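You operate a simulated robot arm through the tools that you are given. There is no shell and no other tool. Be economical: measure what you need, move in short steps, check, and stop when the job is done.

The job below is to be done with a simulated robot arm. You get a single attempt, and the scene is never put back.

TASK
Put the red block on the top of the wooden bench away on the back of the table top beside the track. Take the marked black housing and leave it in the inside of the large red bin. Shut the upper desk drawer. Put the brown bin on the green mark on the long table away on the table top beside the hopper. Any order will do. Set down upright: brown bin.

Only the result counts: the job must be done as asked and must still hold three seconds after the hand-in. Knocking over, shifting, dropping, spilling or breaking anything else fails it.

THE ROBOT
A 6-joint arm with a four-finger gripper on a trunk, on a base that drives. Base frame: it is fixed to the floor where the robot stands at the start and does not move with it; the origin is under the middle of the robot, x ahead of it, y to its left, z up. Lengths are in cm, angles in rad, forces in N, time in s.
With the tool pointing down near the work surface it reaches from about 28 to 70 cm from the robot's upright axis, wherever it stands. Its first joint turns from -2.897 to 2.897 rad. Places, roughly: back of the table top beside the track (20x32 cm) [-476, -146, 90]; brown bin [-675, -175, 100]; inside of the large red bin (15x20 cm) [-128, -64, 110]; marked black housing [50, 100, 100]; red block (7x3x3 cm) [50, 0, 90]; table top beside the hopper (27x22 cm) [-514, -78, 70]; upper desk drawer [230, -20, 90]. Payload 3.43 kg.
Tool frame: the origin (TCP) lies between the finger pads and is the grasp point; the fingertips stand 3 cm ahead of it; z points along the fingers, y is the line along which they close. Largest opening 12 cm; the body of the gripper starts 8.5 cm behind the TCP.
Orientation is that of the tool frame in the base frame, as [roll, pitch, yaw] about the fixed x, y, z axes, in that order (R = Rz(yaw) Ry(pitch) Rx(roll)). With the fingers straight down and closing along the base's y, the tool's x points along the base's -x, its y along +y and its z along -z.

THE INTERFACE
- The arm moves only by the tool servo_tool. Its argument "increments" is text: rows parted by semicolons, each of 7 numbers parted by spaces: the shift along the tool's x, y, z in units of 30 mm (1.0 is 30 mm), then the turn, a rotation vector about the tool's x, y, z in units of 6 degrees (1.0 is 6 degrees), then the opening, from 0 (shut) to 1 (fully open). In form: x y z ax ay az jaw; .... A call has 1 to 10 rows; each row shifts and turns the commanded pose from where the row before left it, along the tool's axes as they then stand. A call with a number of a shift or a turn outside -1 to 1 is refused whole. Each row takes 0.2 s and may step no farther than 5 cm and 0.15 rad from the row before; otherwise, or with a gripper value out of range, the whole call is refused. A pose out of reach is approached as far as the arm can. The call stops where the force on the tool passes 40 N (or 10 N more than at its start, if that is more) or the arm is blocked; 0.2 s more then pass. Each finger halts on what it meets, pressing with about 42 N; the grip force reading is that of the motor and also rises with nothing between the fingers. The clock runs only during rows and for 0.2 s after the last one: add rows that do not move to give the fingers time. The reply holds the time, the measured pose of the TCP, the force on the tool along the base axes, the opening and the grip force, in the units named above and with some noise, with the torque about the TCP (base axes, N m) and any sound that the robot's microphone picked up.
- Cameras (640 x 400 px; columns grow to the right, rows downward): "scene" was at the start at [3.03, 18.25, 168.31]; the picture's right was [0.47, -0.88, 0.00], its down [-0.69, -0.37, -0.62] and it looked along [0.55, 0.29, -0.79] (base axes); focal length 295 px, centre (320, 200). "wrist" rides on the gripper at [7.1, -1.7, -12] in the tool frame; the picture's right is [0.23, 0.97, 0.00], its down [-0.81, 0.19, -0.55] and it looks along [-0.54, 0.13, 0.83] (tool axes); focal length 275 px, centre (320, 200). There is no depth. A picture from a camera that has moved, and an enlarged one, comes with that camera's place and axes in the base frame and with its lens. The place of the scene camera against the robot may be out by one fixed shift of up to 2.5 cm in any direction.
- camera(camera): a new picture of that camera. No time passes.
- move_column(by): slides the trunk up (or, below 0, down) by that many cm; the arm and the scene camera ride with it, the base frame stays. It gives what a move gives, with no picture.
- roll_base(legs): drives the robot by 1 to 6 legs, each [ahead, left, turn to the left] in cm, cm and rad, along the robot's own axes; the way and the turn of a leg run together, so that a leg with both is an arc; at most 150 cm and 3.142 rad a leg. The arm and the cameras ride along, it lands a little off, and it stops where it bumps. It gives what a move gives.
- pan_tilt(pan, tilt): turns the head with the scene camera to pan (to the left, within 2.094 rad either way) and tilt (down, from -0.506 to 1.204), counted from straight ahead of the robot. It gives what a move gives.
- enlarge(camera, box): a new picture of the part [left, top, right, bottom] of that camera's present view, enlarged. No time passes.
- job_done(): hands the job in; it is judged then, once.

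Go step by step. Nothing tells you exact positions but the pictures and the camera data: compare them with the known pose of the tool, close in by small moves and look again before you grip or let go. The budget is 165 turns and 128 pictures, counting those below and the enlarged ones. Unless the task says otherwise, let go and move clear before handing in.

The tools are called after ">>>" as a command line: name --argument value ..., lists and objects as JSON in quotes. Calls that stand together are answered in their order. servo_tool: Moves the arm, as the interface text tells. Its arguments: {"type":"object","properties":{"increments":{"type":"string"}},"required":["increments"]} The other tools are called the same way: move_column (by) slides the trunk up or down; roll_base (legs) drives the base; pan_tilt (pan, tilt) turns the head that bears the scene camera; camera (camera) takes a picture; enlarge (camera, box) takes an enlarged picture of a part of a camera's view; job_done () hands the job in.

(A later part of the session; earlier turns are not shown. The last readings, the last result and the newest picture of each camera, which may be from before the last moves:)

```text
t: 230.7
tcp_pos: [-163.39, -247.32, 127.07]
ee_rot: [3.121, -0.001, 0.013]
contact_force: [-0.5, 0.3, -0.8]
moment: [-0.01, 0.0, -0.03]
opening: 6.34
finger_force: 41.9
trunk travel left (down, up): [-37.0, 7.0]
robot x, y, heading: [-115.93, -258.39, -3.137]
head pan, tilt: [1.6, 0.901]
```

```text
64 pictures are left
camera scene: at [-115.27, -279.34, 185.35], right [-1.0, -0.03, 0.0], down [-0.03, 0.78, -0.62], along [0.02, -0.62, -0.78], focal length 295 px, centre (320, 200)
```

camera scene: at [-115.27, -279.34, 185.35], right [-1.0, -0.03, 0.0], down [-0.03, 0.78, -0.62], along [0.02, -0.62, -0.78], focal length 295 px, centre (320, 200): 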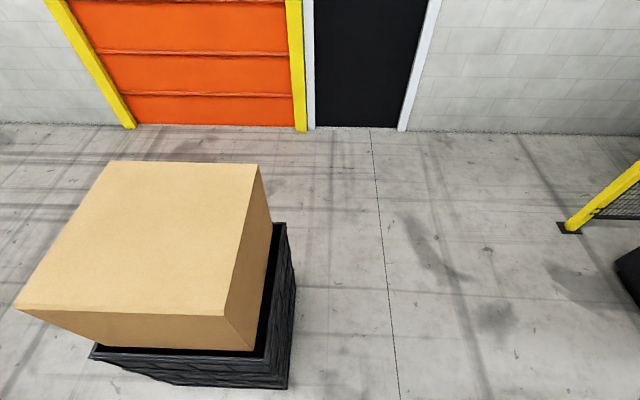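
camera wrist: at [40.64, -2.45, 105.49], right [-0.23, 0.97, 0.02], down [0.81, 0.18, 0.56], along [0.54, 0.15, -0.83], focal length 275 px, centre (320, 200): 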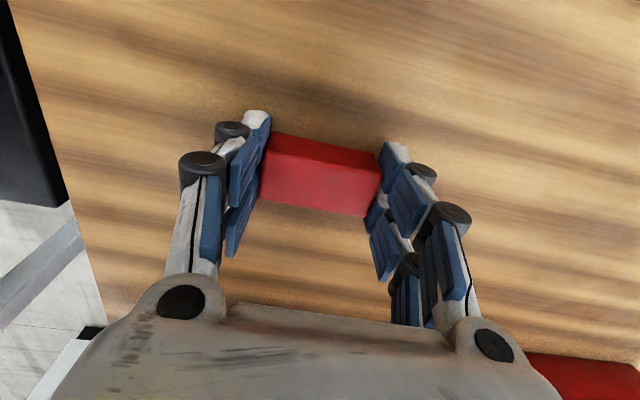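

The lane is clear: cabinet edge at y≈-320, guard rail at y≈-240. I'll centre at y≈-279 and drive along it.

>>> roll_base --legs '[[0, 20, -0.005], [140, 0, 0], [130, 0, 0]]'

>>> pan_tilt --pan -0.5 --tilt 0.6

>>> camera --camera "scene"

>>> pan_tilt --pan 0.1 --tilt 0.6

>>> camera --camera "scene"

```text
t: 244.8
tcp_pos: [-430.23, -270.63, 127.09]
ee_rot: [3.123, -0.001, 0.024]
contact_force: [0.1, 0.0, -0.6]
moment: [0.01, -0.01, 0.01]
opening: 6.33
finger_force: 41.5
trunk travel left (down, up): [-37.0, 7.0]
robot x, y, heading: [-382.21, -281.26, -3.127]
head pan, tilt: [1.6, 0.901]
```

```text
t: 246.8
tcp_pos: [-430.18, -270.7, 127.05]
ee_rot: [3.122, 0.001, 0.024]
contact_force: [-0.2, 0.3, -0.7]
moment: [0.03, 0.0, 0.03]
opening: 6.32
finger_force: 41.7
trunk travel left (down, up): [-37.0, 7.0]
robot x, y, heading: [-382.63, -281.28, -3.128]
head pan, tilt: [-0.499, 0.6]
```

```text
63 pictures are left
camera scene: at [-389.77, -290.4, 187.82], right [0.47, 0.89, 0.0], down [0.5, -0.26, -0.83], along [-0.73, 0.38, -0.57], focal length 295 px, centre (320, 200)
```

scene: 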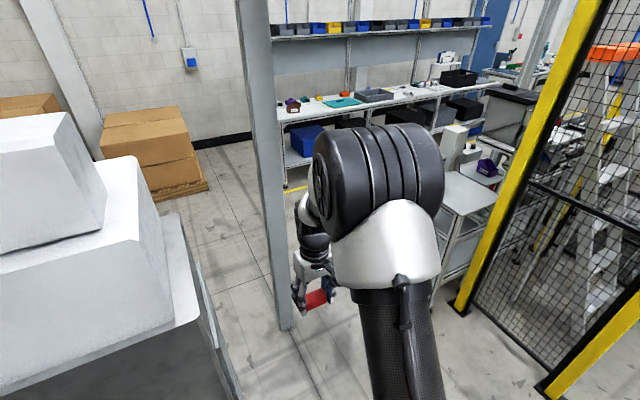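

```text
t: 247.8
tcp_pos: [-430.18, -270.56, 126.98]
ee_rot: [3.123, 0.0, 0.024]
contact_force: [-0.1, 0.0, -0.6]
moment: [-0.03, 0.0, -0.02]
opening: 6.3
finger_force: 42.4
trunk travel left (down, up): [-37.0, 7.0]
robot x, y, heading: [-382.15, -281.39, -3.127]
head pan, tilt: [0.099, 0.6]
```

```text
62 pictures are left
camera scene: at [-390.73, -295.5, 187.82], right [-0.11, 0.99, 0.0], down [0.56, 0.06, -0.83], along [-0.82, -0.09, -0.56], focal length 295 px, centre (320, 200)
```

scene: 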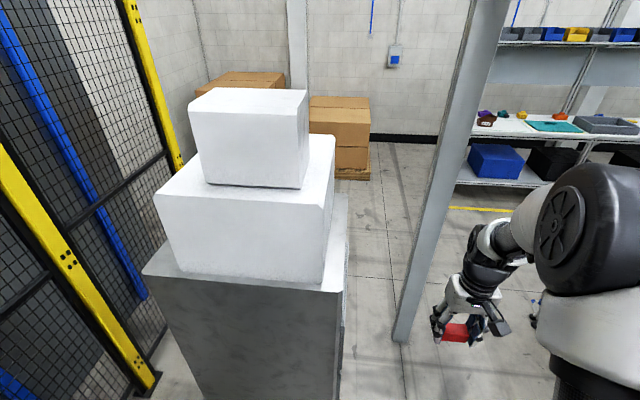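

I'm past the conveyor end. I'll ease right, go ahead to x≈-417, then move toward the white table near (-476, -146).

>>> roll_base --legs '[[0, -11, -0.014], [34, 0, 0], [0, -62, 0]]'

>>> pan_tilt --pan -0.1 --tilt 0.7

>>> camera --camera "scene"

>>> pan_tilt --pan -1.2 --tilt 0.7

>>> camera --camera "scene"

>>> camera --camera "wrist"

```text
t: 253.9
tcp_pos: [-464.4, -197.25, 127.02]
ee_rot: [3.121, -0.001, 0.009]
contact_force: [-0.2, 0.4, -0.6]
moment: [-0.03, 0.0, -0.01]
opening: 6.31
finger_force: 42.6
trunk travel left (down, up): [-37.0, 7.0]
robot x, y, heading: [-416.85, -208.82, 3.142]
head pan, tilt: [0.099, 0.6]
```

```text
t: 254.6
tcp_pos: [-464.25, -197.31, 127.05]
ee_rot: [3.123, 0.0, 0.009]
contact_force: [0.1, 0.3, -0.9]
moment: [0.06, 0.01, -0.01]
opening: 6.3
finger_force: 42.2
trunk travel left (down, up): [-37.0, 7.0]
robot x, y, heading: [-416.46, -208.39, 3.142]
head pan, tilt: [-0.099, 0.7]
```

```text
61 pictures are left
camera scene: at [-424.78, -221.07, 186.96], right [0.1, 1.0, 0.0], down [0.64, -0.06, -0.77], along [-0.76, 0.08, -0.64], focal length 295 px, centre (320, 200)
```

scene: 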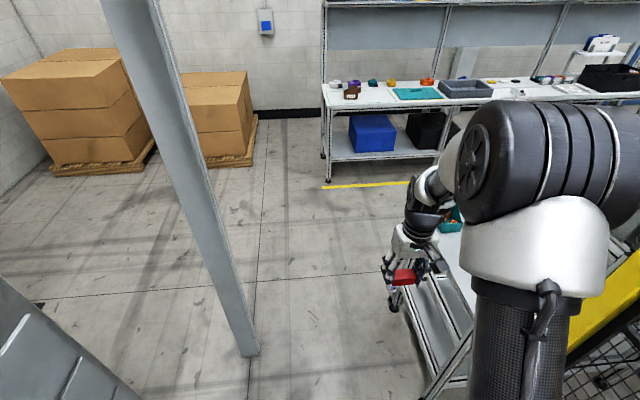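

```text
t: 256.0
tcp_pos: [-464.32, -197.3, 126.92]
ee_rot: [3.122, 0.0, 0.009]
contact_force: [0.7, -1.0, -0.6]
moment: [0.03, 0.0, -0.03]
opening: 6.29
finger_force: 42.1
trunk travel left (down, up): [-37.0, 7.0]
robot x, y, heading: [-416.54, -208.47, 3.139]
head pan, tilt: [-1.201, 0.7]
```

```text
60 pictures are left
camera scene: at [-419.41, -213.97, 186.96], right [0.93, 0.36, 0.0], down [0.23, -0.6, -0.76], along [-0.28, 0.71, -0.64], focal length 295 px, centre (320, 200)
```

scene: 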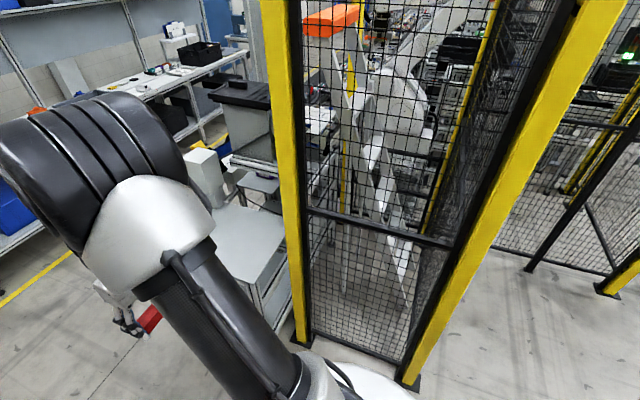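

```text
59 pictures are left
camera wrist: at [-457.12, -195.17, 138.99], right [0.24, -0.97, 0.02], down [-0.81, -0.19, 0.56], along [-0.54, -0.15, -0.83], focal length 275 px, centre (320, 200)
```

wrist: 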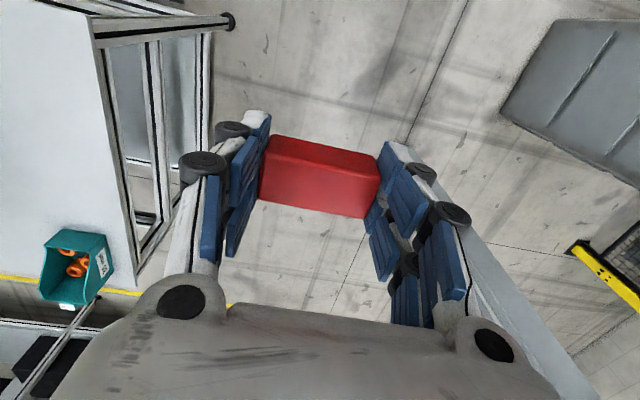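

The white table's near corner is at about [-465, -162], with its near edge along x≈-466. The empty area around (-477, -146) is the goal, so I'll move right 30 and ahead 8.

>>> roll_base --legs '[[6, -30, 0]]'

>>> servo_tool --increments "0 -0.9 0 0 0 0 0; 0 -0.9 0 0 0 0 0; 0 -0.9 0 0 0 0 0; 0 -0.9 0 0 0 0 0; 0 -0.9 0 0 0 0 0; 0 -0.9 0 0 0 0 0; 0 -0.9 0 0 0 0 0; 0 0 0 0 0 0 0"

>>> camera --camera "wrist"

>>> camera --camera "scene"

```text
t: 258.0
tcp_pos: [-470.33, -166.91, 126.91]
ee_rot: [3.12, -0.001, 0.007]
contact_force: [-0.8, 0.0, 0.2]
moment: [-0.08, -0.01, 0.01]
opening: 6.3
finger_force: 42.7
trunk travel left (down, up): [-37.0, 7.0]
robot x, y, heading: [-422.69, -178.27, 3.139]
head pan, tilt: [-1.201, 0.7]
```

```text
t: 259.8
tcp_pos: [-470.31, -148.14, 126.62]
ee_rot: [3.123, 0.0, 0.008]
contact_force: [1.2, 0.4, -1.7]
moment: [0.01, -0.02, -0.01]
opening: 6.31
finger_force: 42.4
trunk travel left (down, up): [-37.0, 7.0]
robot x, y, heading: [-422.4, -178.21, 3.144]
head pan, tilt: [-1.201, 0.7]
```

```text
58 pictures are left
camera wrist: at [-463.19, -145.99, 138.67], right [0.24, -0.97, 0.02], down [-0.81, -0.19, 0.56], along [-0.54, -0.15, -0.83], focal length 275 px, centre (320, 200)
```

wrist: 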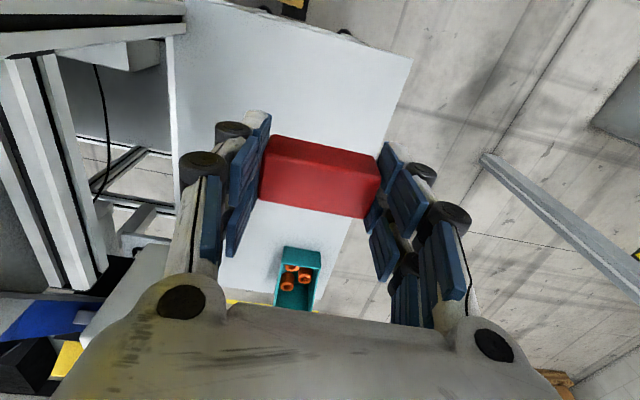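

```text
57 pictures are left
camera scene: at [-425.39, -183.96, 186.96], right [0.93, 0.36, 0.0], down [0.23, -0.6, -0.77], along [-0.27, 0.71, -0.64], focal length 295 px, centre (320, 200)
```

scene: 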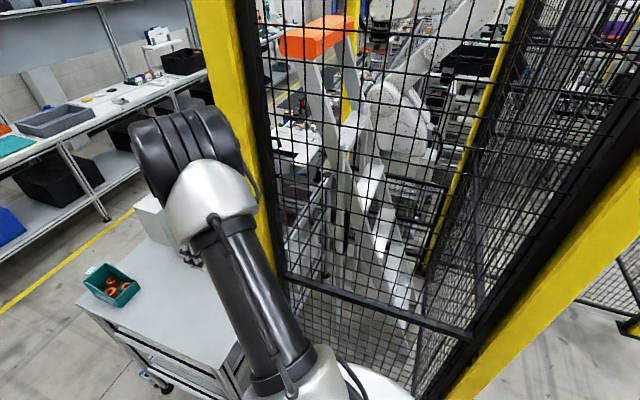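

The table top spans y -163 to -126. I'll centre at (-476.5, -145.5) and lower the trunk first.

>>> servo_tool --increments "-0.7 -0.3 0 0 0 0 0; -0.7 -0.3 0 0 0 0 0; -0.67 -0.27 0 0 0 0 0; 0 0 0 0 0 0 0"

>>> move_column --by -25

>>> camera --camera "wrist"

>>> camera --camera "scene"

```text
t: 260.8
tcp_pos: [-476.52, -145.69, 126.52]
ee_rot: [3.123, 0.0, 0.006]
contact_force: [-0.3, 0.1, -0.4]
moment: [0.04, 0.05, 0.03]
opening: 6.31
finger_force: 41.9
trunk travel left (down, up): [-37.0, 7.0]
robot x, y, heading: [-422.65, -178.72, 3.135]
head pan, tilt: [-1.201, 0.7]
```

```text
t: 263.4
tcp_pos: [-476.71, -145.69, 101.48]
ee_rot: [3.122, 0.001, 0.005]
contact_force: [0.2, 0.1, 0.2]
moment: [0.01, 0.03, 0.04]
opening: 6.31
finger_force: 42.1
trunk travel left (down, up): [-12.0, 32.0]
robot x, y, heading: [-422.76, -178.59, 3.139]
head pan, tilt: [-1.201, 0.7]
```

```text
56 pictures are left
camera wrist: at [-469.48, -143.53, 113.47], right [0.24, -0.97, 0.02], down [-0.81, -0.19, 0.56], along [-0.54, -0.15, -0.83], focal length 275 px, centre (320, 200)
```

wrist: 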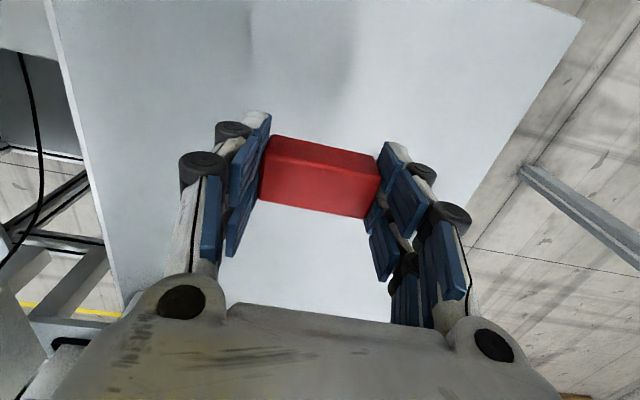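

```text
55 pictures are left
camera scene: at [-425.39, -183.85, 161.97], right [0.93, 0.36, 0.0], down [0.23, -0.6, -0.76], along [-0.27, 0.71, -0.64], focal length 295 px, centre (320, 200)
```

scene: 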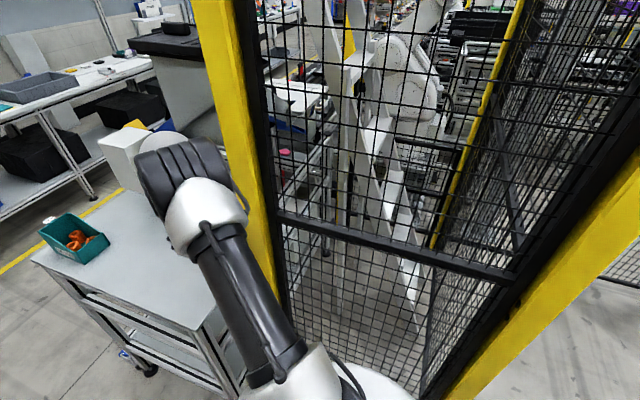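

>>> servo_tool --increments "0 0 0.8 0 0 0 0; 0 0 0.8 0 0 0 0; 0 0 0.5 0 0 0 0; 0 0 0.2 0 0 0 0; 0 0 0.2 0 0 0 0; 0 0 0.2 0 0 0 0; 0 0 0.2 0 0 0 0; 0 0 0.2 0 0 0 0; 0 0 0.2 0 0 0 0; 0 0 0.2 0 0 0 0"

```text
t: 265.2
tcp_pos: [-476.76, -145.76, 92.93]
ee_rot: [3.128, 0.009, 0.008]
contact_force: [3.5, -2.5, 12.6]
moment: [0.29, -0.27, -0.21]
opening: 6.29
finger_force: 42.0
trunk travel left (down, up): [-12.0, 32.0]
robot x, y, heading: [-422.83, -178.72, 3.139]
head pan, tilt: [-1.201, 0.7]
stopped in row 9: the force on the tool passed its limit at 44 N (the readings are from after the stop); the commanded pose is now the measured one
```

It's down on the table. I'll release and rise.

>>> servo_tool --increments "0 0 -0.02 0 0 0 0.85; 0 0 0 0 0 0 0.85; 0 0 0 0 0 0 0.85; 0 0 0 0 0 0 0.85; 0 0 -0.5 0 0 0 0.85; 0 0 -1 0 0 0 0.85; 0 0 -1 0 0 0 0.85; 0 0 -1 0 0 0 0.85; 0 0 -1 0 0 0 0.85; 0 0 -1 0 0 0 0.85"

>>> camera --camera "wrist"

>>> move_column --by 25

>>> pan_tilt --pan -0.55 --tilt 0.6

>>> camera --camera "scene"

```text
t: 267.4
tcp_pos: [-476.73, -145.5, 109.18]
ee_rot: [3.125, 0.007, 0.006]
contact_force: [0.0, 0.0, -0.4]
moment: [0.0, 0.0, 0.0]
opening: 10.23
finger_force: 0.1
trunk travel left (down, up): [-12.0, 32.0]
robot x, y, heading: [-422.43, -178.3, 3.143]
head pan, tilt: [-1.201, 0.7]
```

```text
54 pictures are left
camera wrist: at [-469.49, -143.47, 121.15], right [0.24, -0.97, 0.01], down [-0.81, -0.19, 0.56], along [-0.54, -0.14, -0.83], focal length 275 px, centre (320, 200)
```

wrist: 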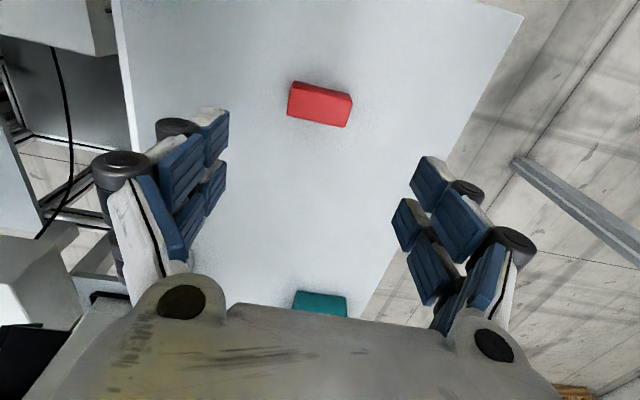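

```text
t: 270.0
tcp_pos: [-476.87, -145.4, 134.12]
ee_rot: [3.125, 0.008, 0.007]
contact_force: [0.3, -0.6, 0.6]
moment: [-0.03, 0.02, -0.03]
opening: 10.2
finger_force: 0.0
trunk travel left (down, up): [-37.0, 7.0]
robot x, y, heading: [-422.73, -178.3, 3.137]
head pan, tilt: [-1.201, 0.7]
```

```text
t: 271.1
tcp_pos: [-476.78, -145.47, 134.13]
ee_rot: [3.125, 0.007, 0.007]
contact_force: [-0.4, -0.5, 0.3]
moment: [0.01, 0.01, -0.01]
opening: 10.2
finger_force: 0.0
trunk travel left (down, up): [-37.0, 7.0]
robot x, y, heading: [-422.93, -178.16, 3.142]
head pan, tilt: [-0.55, 0.6]
```

```text
53 pictures are left
camera scene: at [-429.87, -187.12, 187.82], right [0.53, 0.85, 0.0], down [0.48, -0.3, -0.82], along [-0.7, 0.43, -0.57], focal length 295 px, centre (320, 200)
```

scene: 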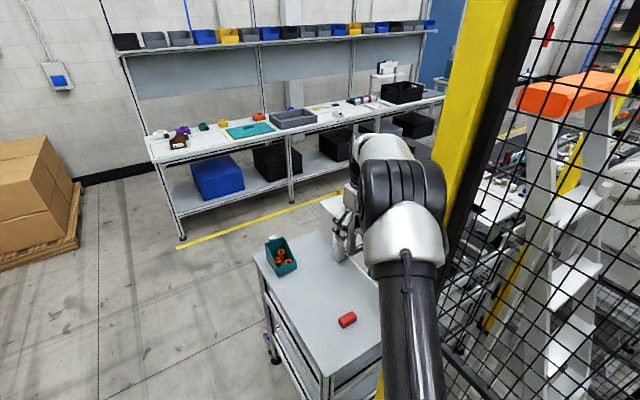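

The red block rests at (-477, -145.6) on the table. Next is the brown bin on the long table at the back, so I'll zoom in on it and on the hopper area.

>>> enlarge --camera "scene" --box '[140, 90, 320, 190]'

>>> enlarge --camera "scene" --box '[250, 120, 450, 350]'

```text
3.56 times, centred on (230, 140) of scene
camera zoom: at [-429.87, -187.12, 187.82], right [0.53, 0.85, 0.0], down [0.48, -0.3, -0.82], along [-0.7, 0.43, -0.57], focal length 1047 px, centre (640, 413)
```

zoom: 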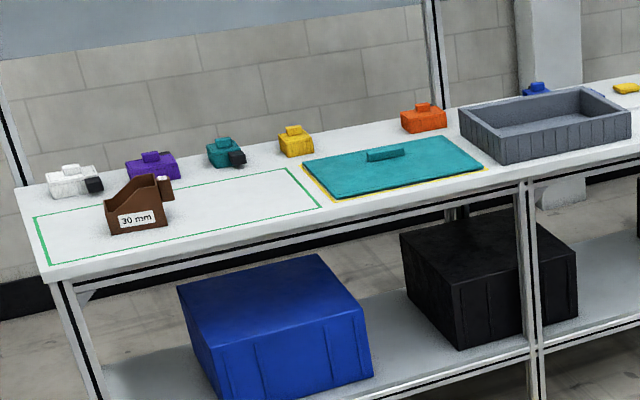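

```text
1.74 times, centred on (350, 235) of scene
camera zoom: at [-429.87, -187.12, 187.82], right [0.53, 0.85, 0.0], down [0.48, -0.3, -0.82], along [-0.7, 0.43, -0.57], focal length 512 px, centre (268, 139)
```

zoom: 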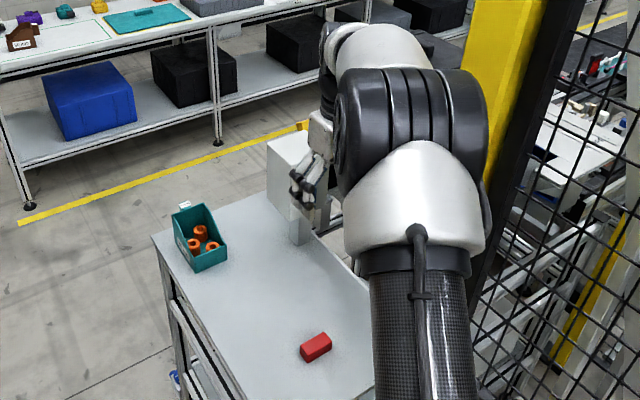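

The small brown bin labelled "30 mm" stands in the green outline at about [-668, -170]. I'll retract the arm and drive between the small table and the pole toward the long table.

>>> servo_tool --increments "0.4 0.8 0 0 0 0 0.85; 0.4 0.8 0 0 0 0 0.85; 0.4 0.8 0 0 0 0 0.85; 0.4 0.8 0 0 0 0 0.85; 0.4 0.8 0 0 0 0 0.85; 0.4 0.8 0 0 0 0 0.85; 0.4 0.8 0 0 0 0 0.85; 0.4 0.8 0 0 0 0 0.85; 0.4 0.8 0 0 0 0 0.85; 0 0 0 0 0 0 0.85"

>>> roll_base --legs '[[0, 32, 0], [100, 0, 0], [70, 0, 0]]'

>>> pan_tilt --pan -0.2 --tilt 0.7

>>> camera --camera "scene"

>>> pan_tilt --pan -2.09 --tilt 0.6

>>> camera --camera "scene"

```text
t: 273.2
tcp_pos: [-465.93, -167.08, 134.52]
ee_rot: [3.127, 0.007, 0.004]
contact_force: [1.1, 0.5, -0.2]
moment: [0.0, 0.01, 0.02]
opening: 10.2
finger_force: 0.1
trunk travel left (down, up): [-37.0, 7.0]
robot x, y, heading: [-422.64, -178.39, 3.139]
head pan, tilt: [-0.55, 0.6]
```

```text
t: 283.7
tcp_pos: [-637.44, -202.0, 134.45]
ee_rot: [3.126, 0.008, 0.03]
contact_force: [0.6, -0.2, 0.4]
moment: [-0.03, -0.02, 0.02]
opening: 10.22
finger_force: 0.0
trunk travel left (down, up): [-37.0, 7.0]
robot x, y, heading: [-593.66, -212.65, -3.131]
head pan, tilt: [-0.55, 0.6]
```

```text
t: 284.5
tcp_pos: [-637.42, -201.98, 134.57]
ee_rot: [3.125, 0.008, 0.029]
contact_force: [1.0, 0.2, 0.7]
moment: [0.01, 0.01, 0.0]
opening: 10.2
finger_force: 0.0
trunk travel left (down, up): [-37.0, 7.0]
robot x, y, heading: [-594.23, -212.74, -3.128]
head pan, tilt: [-0.201, 0.7]
```

```text
50 pictures are left
camera scene: at [-601.73, -224.2, 186.96], right [0.18, 0.98, 0.0], down [0.63, -0.12, -0.77], along [-0.75, 0.14, -0.64], focal length 295 px, centre (320, 200)
```

scene: 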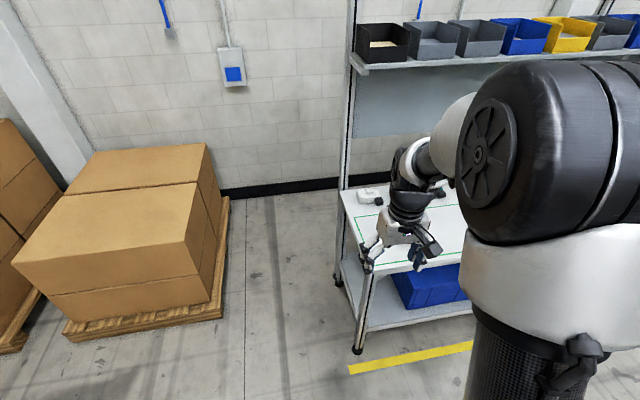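

```text
t: 286.4
tcp_pos: [-637.53, -201.99, 134.43]
ee_rot: [3.126, 0.007, 0.029]
contact_force: [-0.5, 0.6, -0.1]
moment: [0.02, 0.03, 0.02]
opening: 10.18
finger_force: 0.0
trunk travel left (down, up): [-37.0, 7.0]
robot x, y, heading: [-594.23, -212.87, -3.122]
head pan, tilt: [-2.089, 0.6]
```

```text
49 pictures are left
camera scene: at [-589.17, -218.0, 187.82], right [0.88, -0.48, 0.0], down [-0.27, -0.5, -0.83], along [0.4, 0.72, -0.56], focal length 295 px, centre (320, 200)
```

scene: 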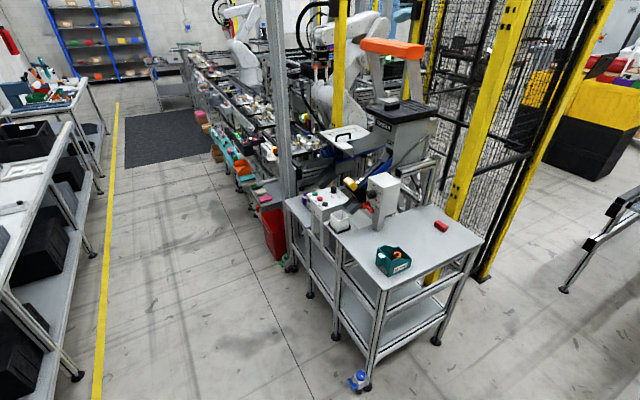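

The aisle is good, and the target area by the hopper is around pixel (318, 212). I'll zoom in there.

>>> enlarge --camera "scene" --box '[250, 110, 470, 290]'

>>> roll_base --legs '[[0, -45, -0.02]]'

>>> pan_tilt --pan 0.3 --tilt 0.9

>>> camera --camera "scene"

>>> camera --camera "wrist"

```text
2.22 times, centred on (360, 200) of scene
camera zoom: at [-589.17, -218.0, 187.82], right [0.88, -0.48, 0.0], down [-0.27, -0.5, -0.83], along [0.4, 0.72, -0.56], focal length 655 px, centre (231, 200)
```

zoom: 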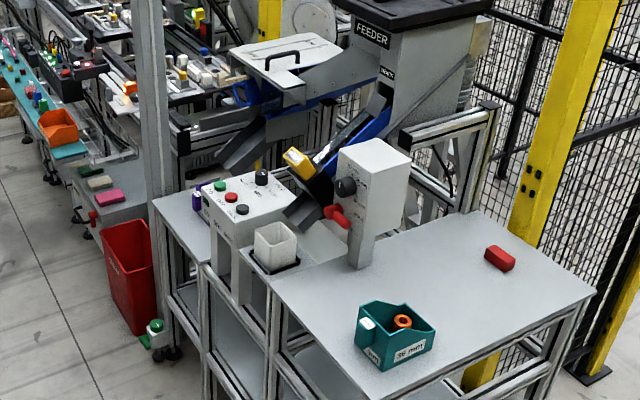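

```text
t: 289.1
tcp_pos: [-637.74, -155.77, 134.52]
ee_rot: [3.125, 0.007, 0.009]
contact_force: [0.4, 0.9, 0.1]
moment: [-0.01, -0.01, -0.01]
opening: 10.2
finger_force: 0.1
trunk travel left (down, up): [-37.0, 7.0]
robot x, y, heading: [-594.47, -167.09, 3.141]
head pan, tilt: [-2.089, 0.6]
```

```text
t: 291.3
tcp_pos: [-637.62, -155.82, 134.45]
ee_rot: [3.126, 0.008, 0.007]
contact_force: [-0.9, -0.4, 0.1]
moment: [0.03, -0.01, 0.01]
opening: 10.19
finger_force: 0.0
trunk travel left (down, up): [-37.0, 7.0]
robot x, y, heading: [-594.65, -166.96, 3.139]
head pan, tilt: [0.3, 0.901]
```

```text
47 pictures are left
camera scene: at [-601.27, -182.57, 185.34], right [-0.29, 0.96, 0.0], down [0.75, 0.23, -0.62], along [-0.59, -0.18, -0.78], focal length 295 px, centre (320, 200)
```

scene: 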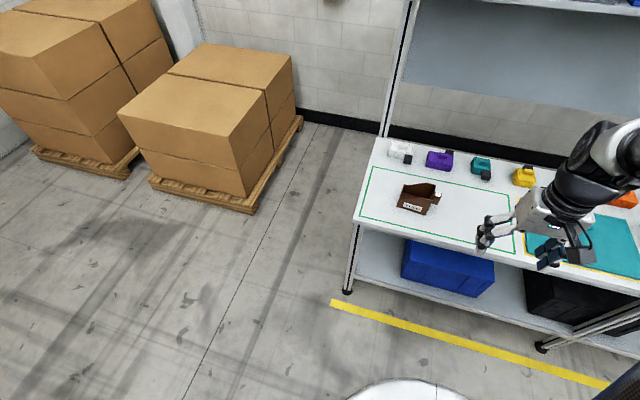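

```text
46 pictures are left
camera wrist: at [-630.35, -153.68, 146.44], right [0.24, -0.97, 0.01], down [-0.81, -0.19, 0.56], along [-0.54, -0.14, -0.83], focal length 275 px, centre (320, 200)
```

wrist: 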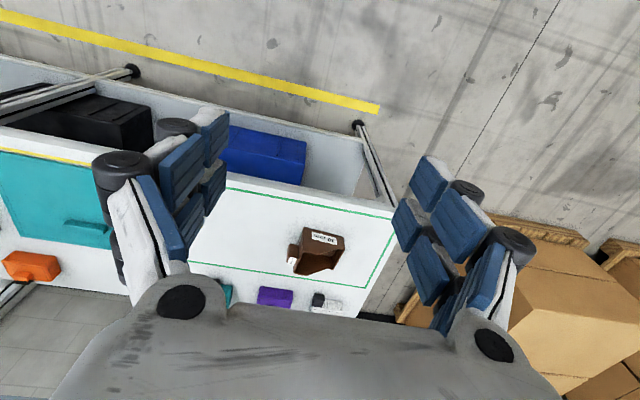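

The bin is around [-683, -166], with the table's front edge at x≈-668. I'll drive 28 cm closer and look with the wrist camera.

>>> roll_base --legs '[[28, 4, 0]]'

>>> servo_tool --increments "0 0.6 0.5 0 0 0 1; 0 0.6 1 0 0 0 1; 0 0 1 0 0 0 1; 0 0 1 0 0 0 1; 0 0 0 0 0 0 1"

>>> camera --camera "wrist"

>>> enlarge --camera "scene" --box '[320, 150, 640, 350]'

```text
t: 293.3
tcp_pos: [-665.97, -159.63, 134.34]
ee_rot: [3.126, 0.006, 0.012]
contact_force: [0.2, 0.2, -0.1]
moment: [0.02, -0.02, 0.01]
opening: 10.2
finger_force: 0.1
trunk travel left (down, up): [-37.0, 7.0]
robot x, y, heading: [-622.73, -170.97, -3.142]
head pan, tilt: [0.3, 0.901]
```

```text
t: 294.5
tcp_pos: [-665.83, -163.47, 124.11]
ee_rot: [3.126, 0.007, 0.009]
contact_force: [-0.5, 0.4, -0.4]
moment: [0.02, 0.03, 0.01]
opening: 12.01
finger_force: 0.2
trunk travel left (down, up): [-37.0, 7.0]
robot x, y, heading: [-622.68, -171.23, -3.138]
head pan, tilt: [0.3, 0.901]
```

```text
45 pictures are left
camera wrist: at [-658.54, -161.41, 136.03], right [0.24, -0.97, 0.01], down [-0.8, -0.19, 0.56], along [-0.54, -0.15, -0.83], focal length 275 px, centre (320, 200)
```

wrist: 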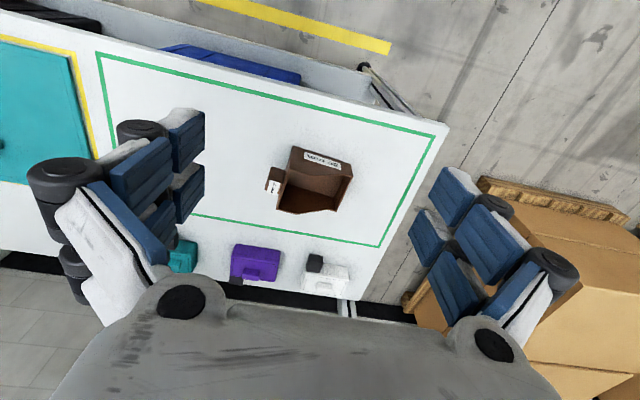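

```text
2.00 times, centred on (480, 250) of scene
camera zoom: at [-629.39, -186.49, 185.35], right [-0.3, 0.95, 0.0], down [0.75, 0.23, -0.62], along [-0.59, -0.18, -0.78], focal length 589 px, centre (0, 100)
```

zoom: 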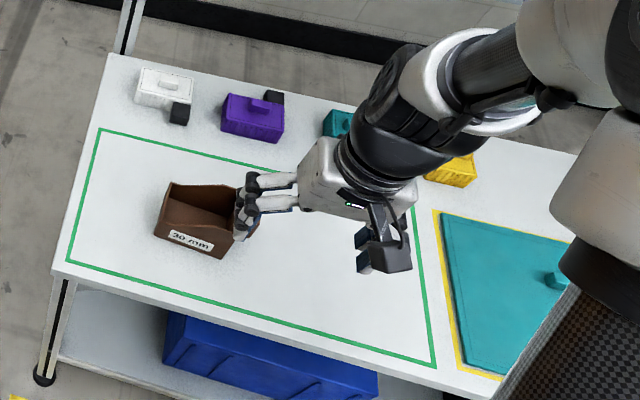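

The bin is about 10.5 cm wide with a small tag on its +y side. I'll move closer for a better look before choosing the grip.

>>> servo_tool --increments "-0.5 0.3 1 0 0 0 1; -0.5 0.3 1 0 0 0 1; 0 0.2 0.6 0 0 0 1; 0 0 0 0 0 0 1"

>>> enlarge --camera "wrist" --box '[180, 80, 440, 280]'

>>> pan_tilt --pan 0.6 --tilt 0.9

>>> enlarge --camera "scene" --box '[420, 80, 640, 240]'

```text
t: 295.5
tcp_pos: [-668.87, -166.0, 116.4]
ee_rot: [3.125, 0.007, 0.011]
contact_force: [-0.2, 0.8, 0.4]
moment: [-0.01, 0.03, -0.01]
opening: 11.97
finger_force: 0.1
trunk travel left (down, up): [-37.0, 7.0]
robot x, y, heading: [-622.64, -170.82, -3.14]
head pan, tilt: [0.3, 0.901]
```

```text
2.00 times, centred on (310, 180) of wrist
camera zoom: at [-661.79, -164.02, 128.28], right [0.24, -0.97, 0.01], down [-0.81, -0.19, 0.56], along [-0.54, -0.15, -0.83], focal length 551 px, centre (340, 240)
```

zoom: 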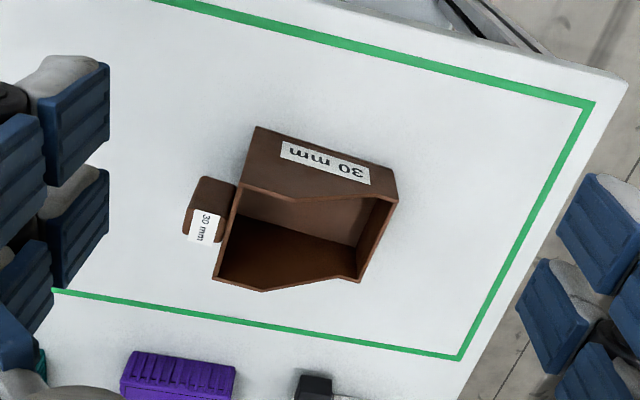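

```text
t: 296.3
tcp_pos: [-669.12, -166.2, 116.36]
ee_rot: [3.124, 0.007, 0.011]
contact_force: [0.3, 1.2, -0.6]
moment: [-0.01, 0.0, 0.0]
opening: 12.0
finger_force: 0.2
trunk travel left (down, up): [-37.0, 7.0]
robot x, y, heading: [-622.38, -171.04, -3.14]
head pan, tilt: [0.6, 0.901]
```

```text
2.50 times, centred on (530, 160) of scene
camera zoom: at [-628.51, -188.52, 185.35], right [-0.57, 0.82, 0.0], down [0.65, 0.44, -0.62], along [-0.51, -0.35, -0.78], focal length 736 px, centre (-205, 300)
```

zoom: 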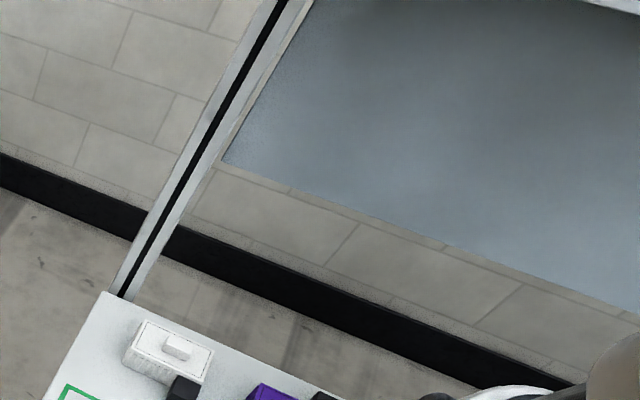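

The bin body is about 8.5 cm in x and 10 cm in y, open toward -y, with a tag lug on its +y back, yawed about +8°. I'll turn the hand about 83° so it grips across x, with the camera on the -y side.

>>> servo_tool --increments "0 0 0 0 0 1 1; 0 0 0 0 0 1 1; 0 0 0 0 0 1 1; 0 0 0 0 0 1 1; 0 0 0 0 0 1 1; 0 0 0 0 0 1 1; 0 0 0 0 0 1 1; 0 0 0 0 0 1 1; 0 0 0 0 0 1 1; 0 0 0 0 0 1 1"

>>> servo_tool --increments "0 0 0 0 0 1 1; 0 0 0 0 0 1 1; 0 0 0 0 0 1 1; 0 0 0 0 0 0.75 1; 0 0.8 0 0 0 0 1; 0 0.8 0 0 0 0 1; 0 0.8 0 0 0 0 1; 0 0.8 0 0 0 0 1; 0 0.6 0 0 0 0 1; 0 0 0 0 0 0 1"

>>> camera --camera "wrist"

```text
t: 298.5
tcp_pos: [-668.97, -166.04, 116.37]
ee_rot: [3.128, -0.01, -1.039]
contact_force: [0.0, -0.4, -1.0]
moment: [0.01, -0.04, 0.0]
opening: 12.0
finger_force: 0.1
trunk travel left (down, up): [-37.0, 7.0]
robot x, y, heading: [-622.69, -171.0, -3.145]
head pan, tilt: [0.6, 0.901]
```

```text
t: 300.7
tcp_pos: [-680.13, -167.61, 116.36]
ee_rot: [3.133, -0.014, -1.43]
contact_force: [-0.4, 0.4, 0.0]
moment: [0.0, 0.03, -0.02]
opening: 11.99
finger_force: 0.1
trunk travel left (down, up): [-37.0, 7.0]
robot x, y, heading: [-622.76, -171.28, -3.14]
head pan, tilt: [0.6, 0.901]
```

```text
41 pictures are left
camera wrist: at [-677.34, -174.13, 128.58], right [-0.93, -0.37, 0.01], down [-0.3, 0.78, 0.54], along [-0.21, 0.5, -0.84], focal length 275 px, centre (320, 200)
```

wrist: 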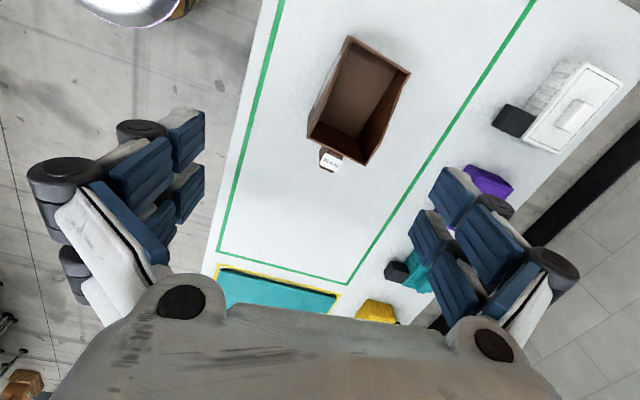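

Re-measuring from this side, the bin centre is about [-685, -167.5] with yaw ≈ -3°. I'll correct the hand's yaw and position, then go down partway.

>>> servo_tool --increments "0 0.6 0 0 0 0.9 1; -0.2 0.6 0 0 0 0.9 1; -0.2 0.4 0 0 0 0 1; 0 0 0.9 0 0 0 1; 0 0 0.9 0 0 0 1; 0 0 0.9 0 0 0 1; 0 0 0.9 0 0 0 1; 0 0 0 0 0 0 1"

>>> camera --camera "wrist"

```text
t: 302.5
tcp_pos: [-685.08, -166.9, 105.49]
ee_rot: [3.134, -0.016, -1.618]
contact_force: [-0.3, 0.2, 0.1]
moment: [0.03, -0.01, -0.01]
opening: 11.98
finger_force: 0.1
trunk travel left (down, up): [-37.0, 7.0]
robot x, y, heading: [-623.02, -170.97, -3.142]
head pan, tilt: [0.6, 0.901]
```

```text
40 pictures are left
camera wrist: at [-683.54, -173.74, 117.67], right [-0.98, -0.18, 0.01], down [-0.15, 0.83, 0.54], along [-0.11, 0.53, -0.84], focal length 275 px, centre (320, 200)
```

wrist: 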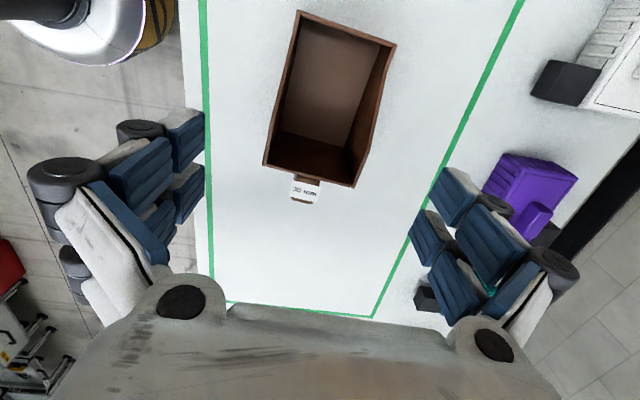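

Aligned: the bin's width of 8.4 cm is centred on the TCP. I'll descend with small steps until near the table.

>>> servo_tool --increments "0 0 0.8 0 0 0 1; 0 0 0.8 0 0 0 1; 0 0 0.6 0 0 0 1; 0 0 0.4 0 0 0 1; 0 0 0.3 0 0 0 1; 0 0 0.2 0 0 0 1; 0 0 0.2 0 0 0 1; 0 0 0.2 0 0 0 1; 0 0 0.2 0 0 0 1; 0 0 0 0 0 0 1"

>>> camera --camera "wrist"

```text
t: 304.7
tcp_pos: [-685.09, -167.06, 94.44]
ee_rot: [3.136, -0.015, -1.616]
contact_force: [0.3, 0.1, -0.8]
moment: [0.0, -0.01, -0.01]
opening: 12.01
finger_force: 0.1
trunk travel left (down, up): [-37.0, 7.0]
robot x, y, heading: [-622.68, -170.84, -3.136]
head pan, tilt: [0.6, 0.901]
```

```text
39 pictures are left
camera wrist: at [-683.6, -173.99, 106.65], right [-0.98, -0.18, 0.01], down [-0.15, 0.83, 0.54], along [-0.11, 0.53, -0.84], focal length 275 px, centre (320, 200)
```

wrist: 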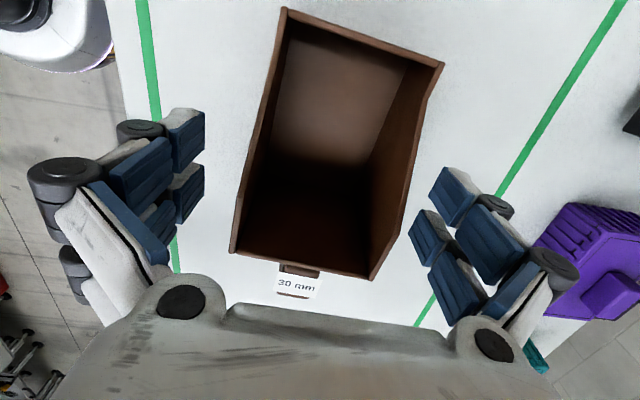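

The rim is at z≈95. I'll go about 2.5 cm lower, then close.

>>> servo_tool --increments "0 0 0.25 0 0 0 1; 0 0 0.2 0 0 0 1; 0 0 0.15 0 0 0 1; 0 0 0.15 0 0 0 1; 0 0 0.1 0 0 0 1; 0 0 0 0 0 0 1"

```text
t: 306.1
tcp_pos: [-685.12, -167.15, 91.94]
ee_rot: [3.137, -0.017, -1.619]
contact_force: [0.5, -0.4, 0.8]
moment: [-0.01, 0.03, -0.01]
opening: 12.01
finger_force: 0.0
trunk travel left (down, up): [-37.0, 7.0]
robot x, y, heading: [-622.98, -170.98, -3.14]
head pan, tilt: [0.6, 0.901]
```

>>> servo_tool --increments "0 0 0 0 0 0 0.3; 0 0 0 0 0 0 0.3; 0 0 0 0 0 0 0.3; 0 0 0 0 0 0 0.3; 0 0 0 0 0 0 0.3; 0 0 0 0 0 0 0.3"

>>> camera --camera "wrist"

```text
t: 307.5
tcp_pos: [-685.16, -167.07, 91.98]
ee_rot: [3.133, -0.016, -1.617]
contact_force: [-1.6, 0.5, 5.4]
moment: [-0.06, -0.15, -0.06]
opening: 8.97
finger_force: 41.6
trunk travel left (down, up): [-37.0, 7.0]
robot x, y, heading: [-622.49, -171.25, -3.139]
head pan, tilt: [0.6, 0.901]
```

```text
38 pictures are left
camera wrist: at [-683.67, -174.02, 104.16], right [-0.98, -0.18, 0.01], down [-0.15, 0.83, 0.54], along [-0.11, 0.53, -0.84], focal length 275 px, centre (320, 200)
```

wrist: 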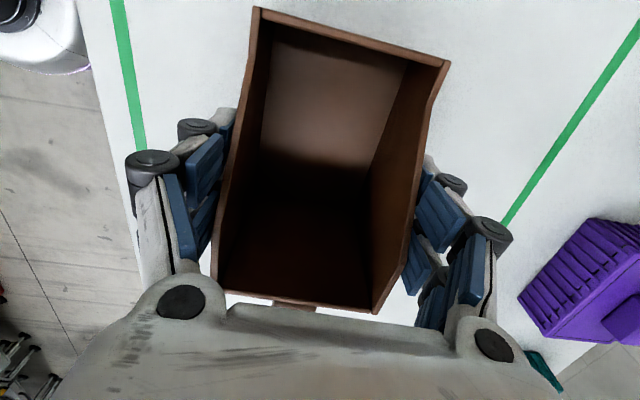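

Gripped at 9.0 cm. I'll lift and then back away from the table, watching the hopper area.

>>> servo_tool --increments "0 0 -0.4 0 0 0 0.3; 0 0 -0.8 0 0 0 0.3; 0 0 -0.9 0 0 0 0.3; 0 0 -0.9 0 0 0 0.3; 0 0 -0.9 0 0 0 0.3; 0 0 -0.9 0 0 0 0.3; 0 -0.9 -0.5 0 0 0 0.3; 0 -0.9 -0.5 0 0 0 0.3; 0 -0.9 0 0 0 0 0.3; 0 -0.9 0 0 0 0 0.3"

>>> roll_base --legs '[[-25, 0, 0]]'

>>> pan_tilt --pan -2.05 --tilt 0.75

>>> camera --camera "scene"

>>> camera --camera "wrist"

```text
t: 309.7
tcp_pos: [-674.1, -167.43, 109.29]
ee_rot: [3.133, -0.015, -1.618]
contact_force: [0.1, 0.4, -0.9]
moment: [0.02, 0.0, -0.01]
opening: 8.94
finger_force: 42.2
trunk travel left (down, up): [-37.0, 7.0]
robot x, y, heading: [-622.73, -170.68, -3.144]
head pan, tilt: [0.6, 0.901]
```

```text
t: 311.5
tcp_pos: [-649.08, -167.47, 109.22]
ee_rot: [3.134, -0.015, -1.615]
contact_force: [-0.1, 0.0, -0.7]
moment: [-0.03, 0.02, -0.03]
opening: 8.92
finger_force: 42.1
trunk travel left (down, up): [-37.0, 7.0]
robot x, y, heading: [-597.5, -171.13, -3.143]
head pan, tilt: [0.6, 0.901]
```

```text
t: 313.9
tcp_pos: [-649.25, -167.56, 109.2]
ee_rot: [3.136, -0.014, -1.616]
contact_force: [-0.5, -0.2, -1.8]
moment: [-0.02, 0.03, 0.02]
opening: 8.97
finger_force: 42.0
trunk travel left (down, up): [-37.0, 7.0]
robot x, y, heading: [-597.32, -170.83, -3.14]
head pan, tilt: [-2.051, 0.75]
```

```text
37 pictures are left
camera scene: at [-593.41, -176.86, 186.54], right [0.89, -0.46, 0.0], down [-0.31, -0.61, -0.73], along [0.34, 0.65, -0.68], focal length 295 px, centre (320, 200)
```

scene: 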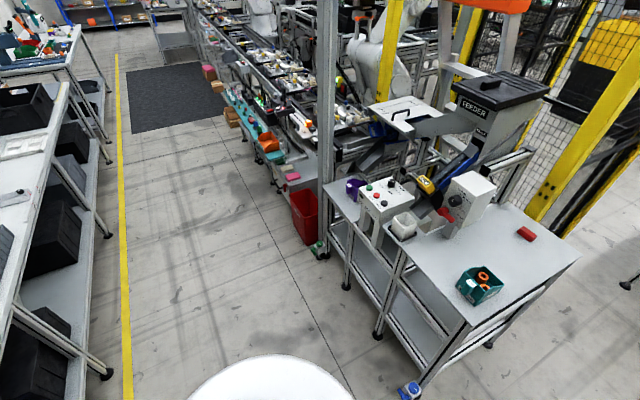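

```text
36 pictures are left
camera wrist: at [-647.74, -174.39, 121.33], right [-0.98, -0.19, 0.01], down [-0.15, 0.83, 0.54], along [-0.11, 0.53, -0.84], focal length 275 px, centre (320, 200)
```

wrist: 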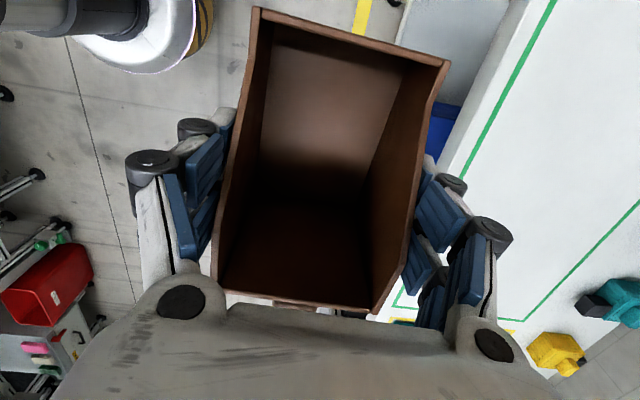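

>>> enlarge --camera "scene" --box '[310, 140, 500, 300]'

```text
2.50 times, centred on (405, 220) of scene
camera zoom: at [-593.41, -176.86, 186.54], right [0.89, -0.46, 0.0], down [-0.31, -0.61, -0.73], along [0.34, 0.65, -0.68], focal length 736 px, centre (108, 150)
```

zoom: 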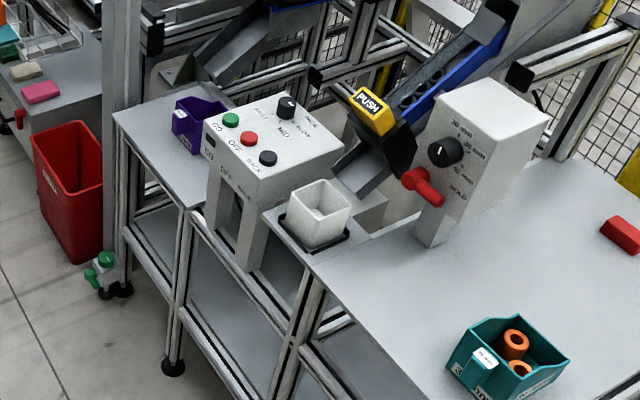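

The lower table by the hopper (front edge x≈-527) holds a button panel at y≈-105 to -82, a small purple bin near [-515, -71], and a pole near (-525, -51). I'll retract a little, turn to face it, and look from close by.

>>> servo_tool --increments "0 -0.9 -0.3 0 0 0 0.3; 0 -0.9 -0.3 0 0 0 0.3; 0 -0.9 -0.3 0 0 0 0.3; 0 -0.9 -0.3 0 0 0 0.3; 0 -0.5 -0.3 0 0 0 0.3; 0 0 -0.3 0 0 0 0.3; 0 0 0 0 0 0 0.3"

>>> roll_base --legs '[[0, 0, 3.14], [0, 86, 0]]'

>>> pan_tilt --pan 0.0 --tilt 0.8

>>> camera --camera "scene"

```text
t: 315.5
tcp_pos: [-636.77, -167.93, 114.49]
ee_rot: [3.135, -0.016, -1.616]
contact_force: [0.8, -0.2, -1.7]
moment: [0.01, -0.04, 0.03]
opening: 8.96
finger_force: 41.9
trunk travel left (down, up): [-37.0, 7.0]
robot x, y, heading: [-597.72, -170.97, -3.141]
head pan, tilt: [-2.051, 0.75]
```

```text
t: 327.4
tcp_pos: [-558.81, -87.96, 114.47]
ee_rot: [3.137, -0.017, 1.524]
contact_force: [-0.3, -0.1, -3.0]
moment: [-0.02, 0.02, 0.01]
opening: 8.96
finger_force: 41.9
trunk travel left (down, up): [-37.0, 7.0]
robot x, y, heading: [-598.07, -84.8, 0.001]
head pan, tilt: [-2.051, 0.75]
```

```text
t: 329.4
tcp_pos: [-558.79, -87.94, 114.47]
ee_rot: [3.137, -0.016, 1.521]
contact_force: [-1.1, 0.2, -2.1]
moment: [0.0, 0.0, -0.02]
opening: 8.95
finger_force: 41.7
trunk travel left (down, up): [-37.0, 7.0]
robot x, y, heading: [-598.1, -84.72, 0.0]
head pan, tilt: [0.0, 0.799]
```

```text
34 pictures are left
camera scene: at [-593.49, -70.08, 186.14], right [0.0, -1.0, 0.0], down [-0.72, 0.0, -0.7], along [0.7, 0.0, -0.72], focal length 295 px, centre (320, 200)
```

scene: 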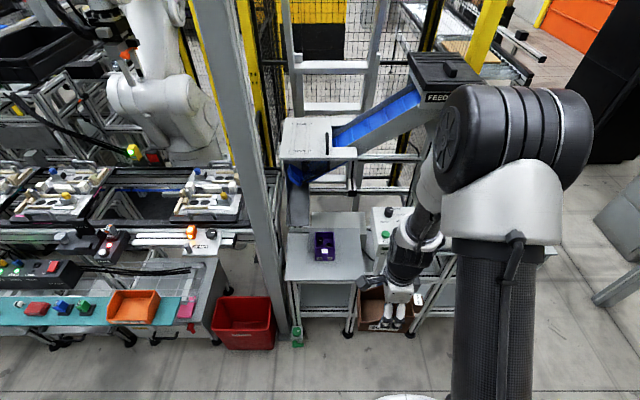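

>>> enlarge --camera "scene" --box '[260, 180, 460, 350]'

>>> camera --camera "wrist"

```text
2.35 times, centred on (360, 265) of scene
camera zoom: at [-593.49, -70.08, 186.14], right [0.0, -1.0, 0.0], down [-0.72, 0.0, -0.7], along [0.7, 0.0, -0.72], focal length 693 px, centre (226, 47)
```

zoom: 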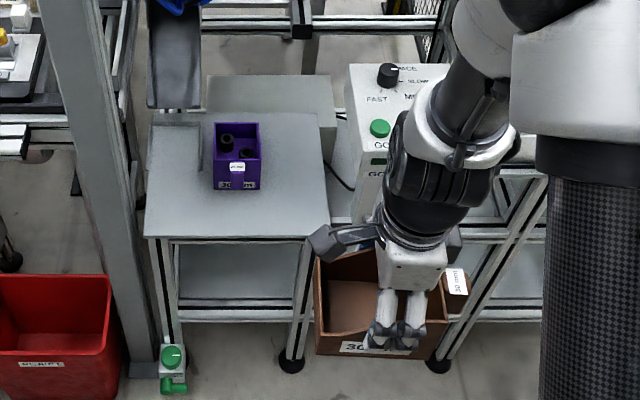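

```text
32 pictures are left
camera wrist: at [-560.12, -80.75, 126.58], right [0.98, 0.18, 0.01], down [0.15, -0.83, 0.54], along [0.11, -0.53, -0.84], focal length 275 px, centre (320, 200)
```

wrist: 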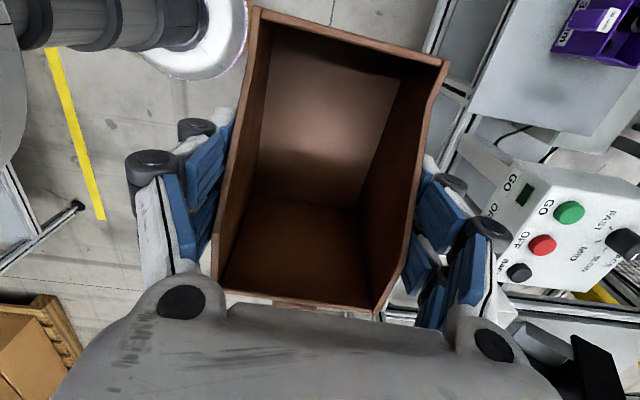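

The lower table looks to be at z≈70 (x -529 to -500, y -89 to -55), with the purple bin at y -68 to -76. I'll move 20 cm closer and 4 cm left for a second wrist view to pin down the panel and purple bin.

>>> roll_base --legs '[[20, 4, 0]]'

>>> camera --camera "wrist"

>>> camera --camera "scene"

```text
t: 331.0
tcp_pos: [-538.84, -83.89, 114.46]
ee_rot: [3.136, -0.016, 1.522]
contact_force: [1.0, -0.1, -1.1]
moment: [0.01, 0.02, 0.0]
opening: 8.95
finger_force: 41.6
trunk travel left (down, up): [-37.0, 7.0]
robot x, y, heading: [-577.94, -80.92, -0.001]
head pan, tilt: [0.0, 0.799]
```

```text
31 pictures are left
camera wrist: at [-540.18, -76.77, 126.57], right [0.98, 0.18, 0.01], down [0.15, -0.83, 0.54], along [0.11, -0.53, -0.84], focal length 275 px, centre (320, 200)
```

wrist: 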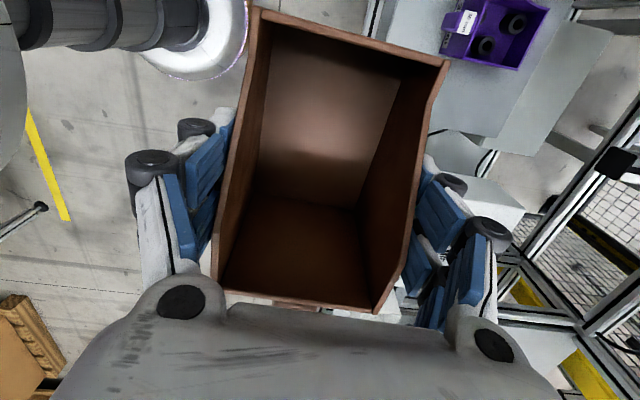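

```text
30 pictures are left
camera scene: at [-573.51, -66.08, 186.13], right [0.0, -1.0, 0.0], down [-0.72, 0.0, -0.7], along [0.7, 0.0, -0.72], focal length 295 px, centre (320, 200)
```

scene: 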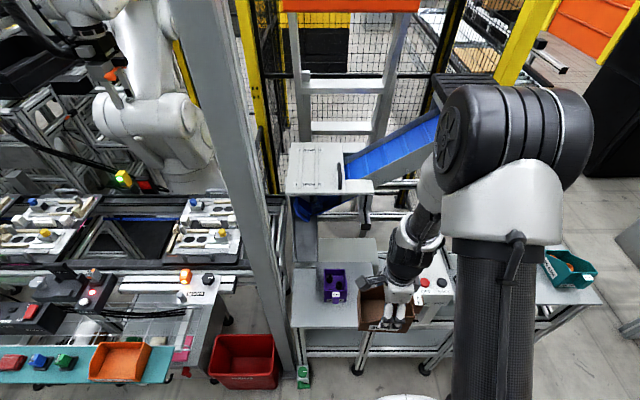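

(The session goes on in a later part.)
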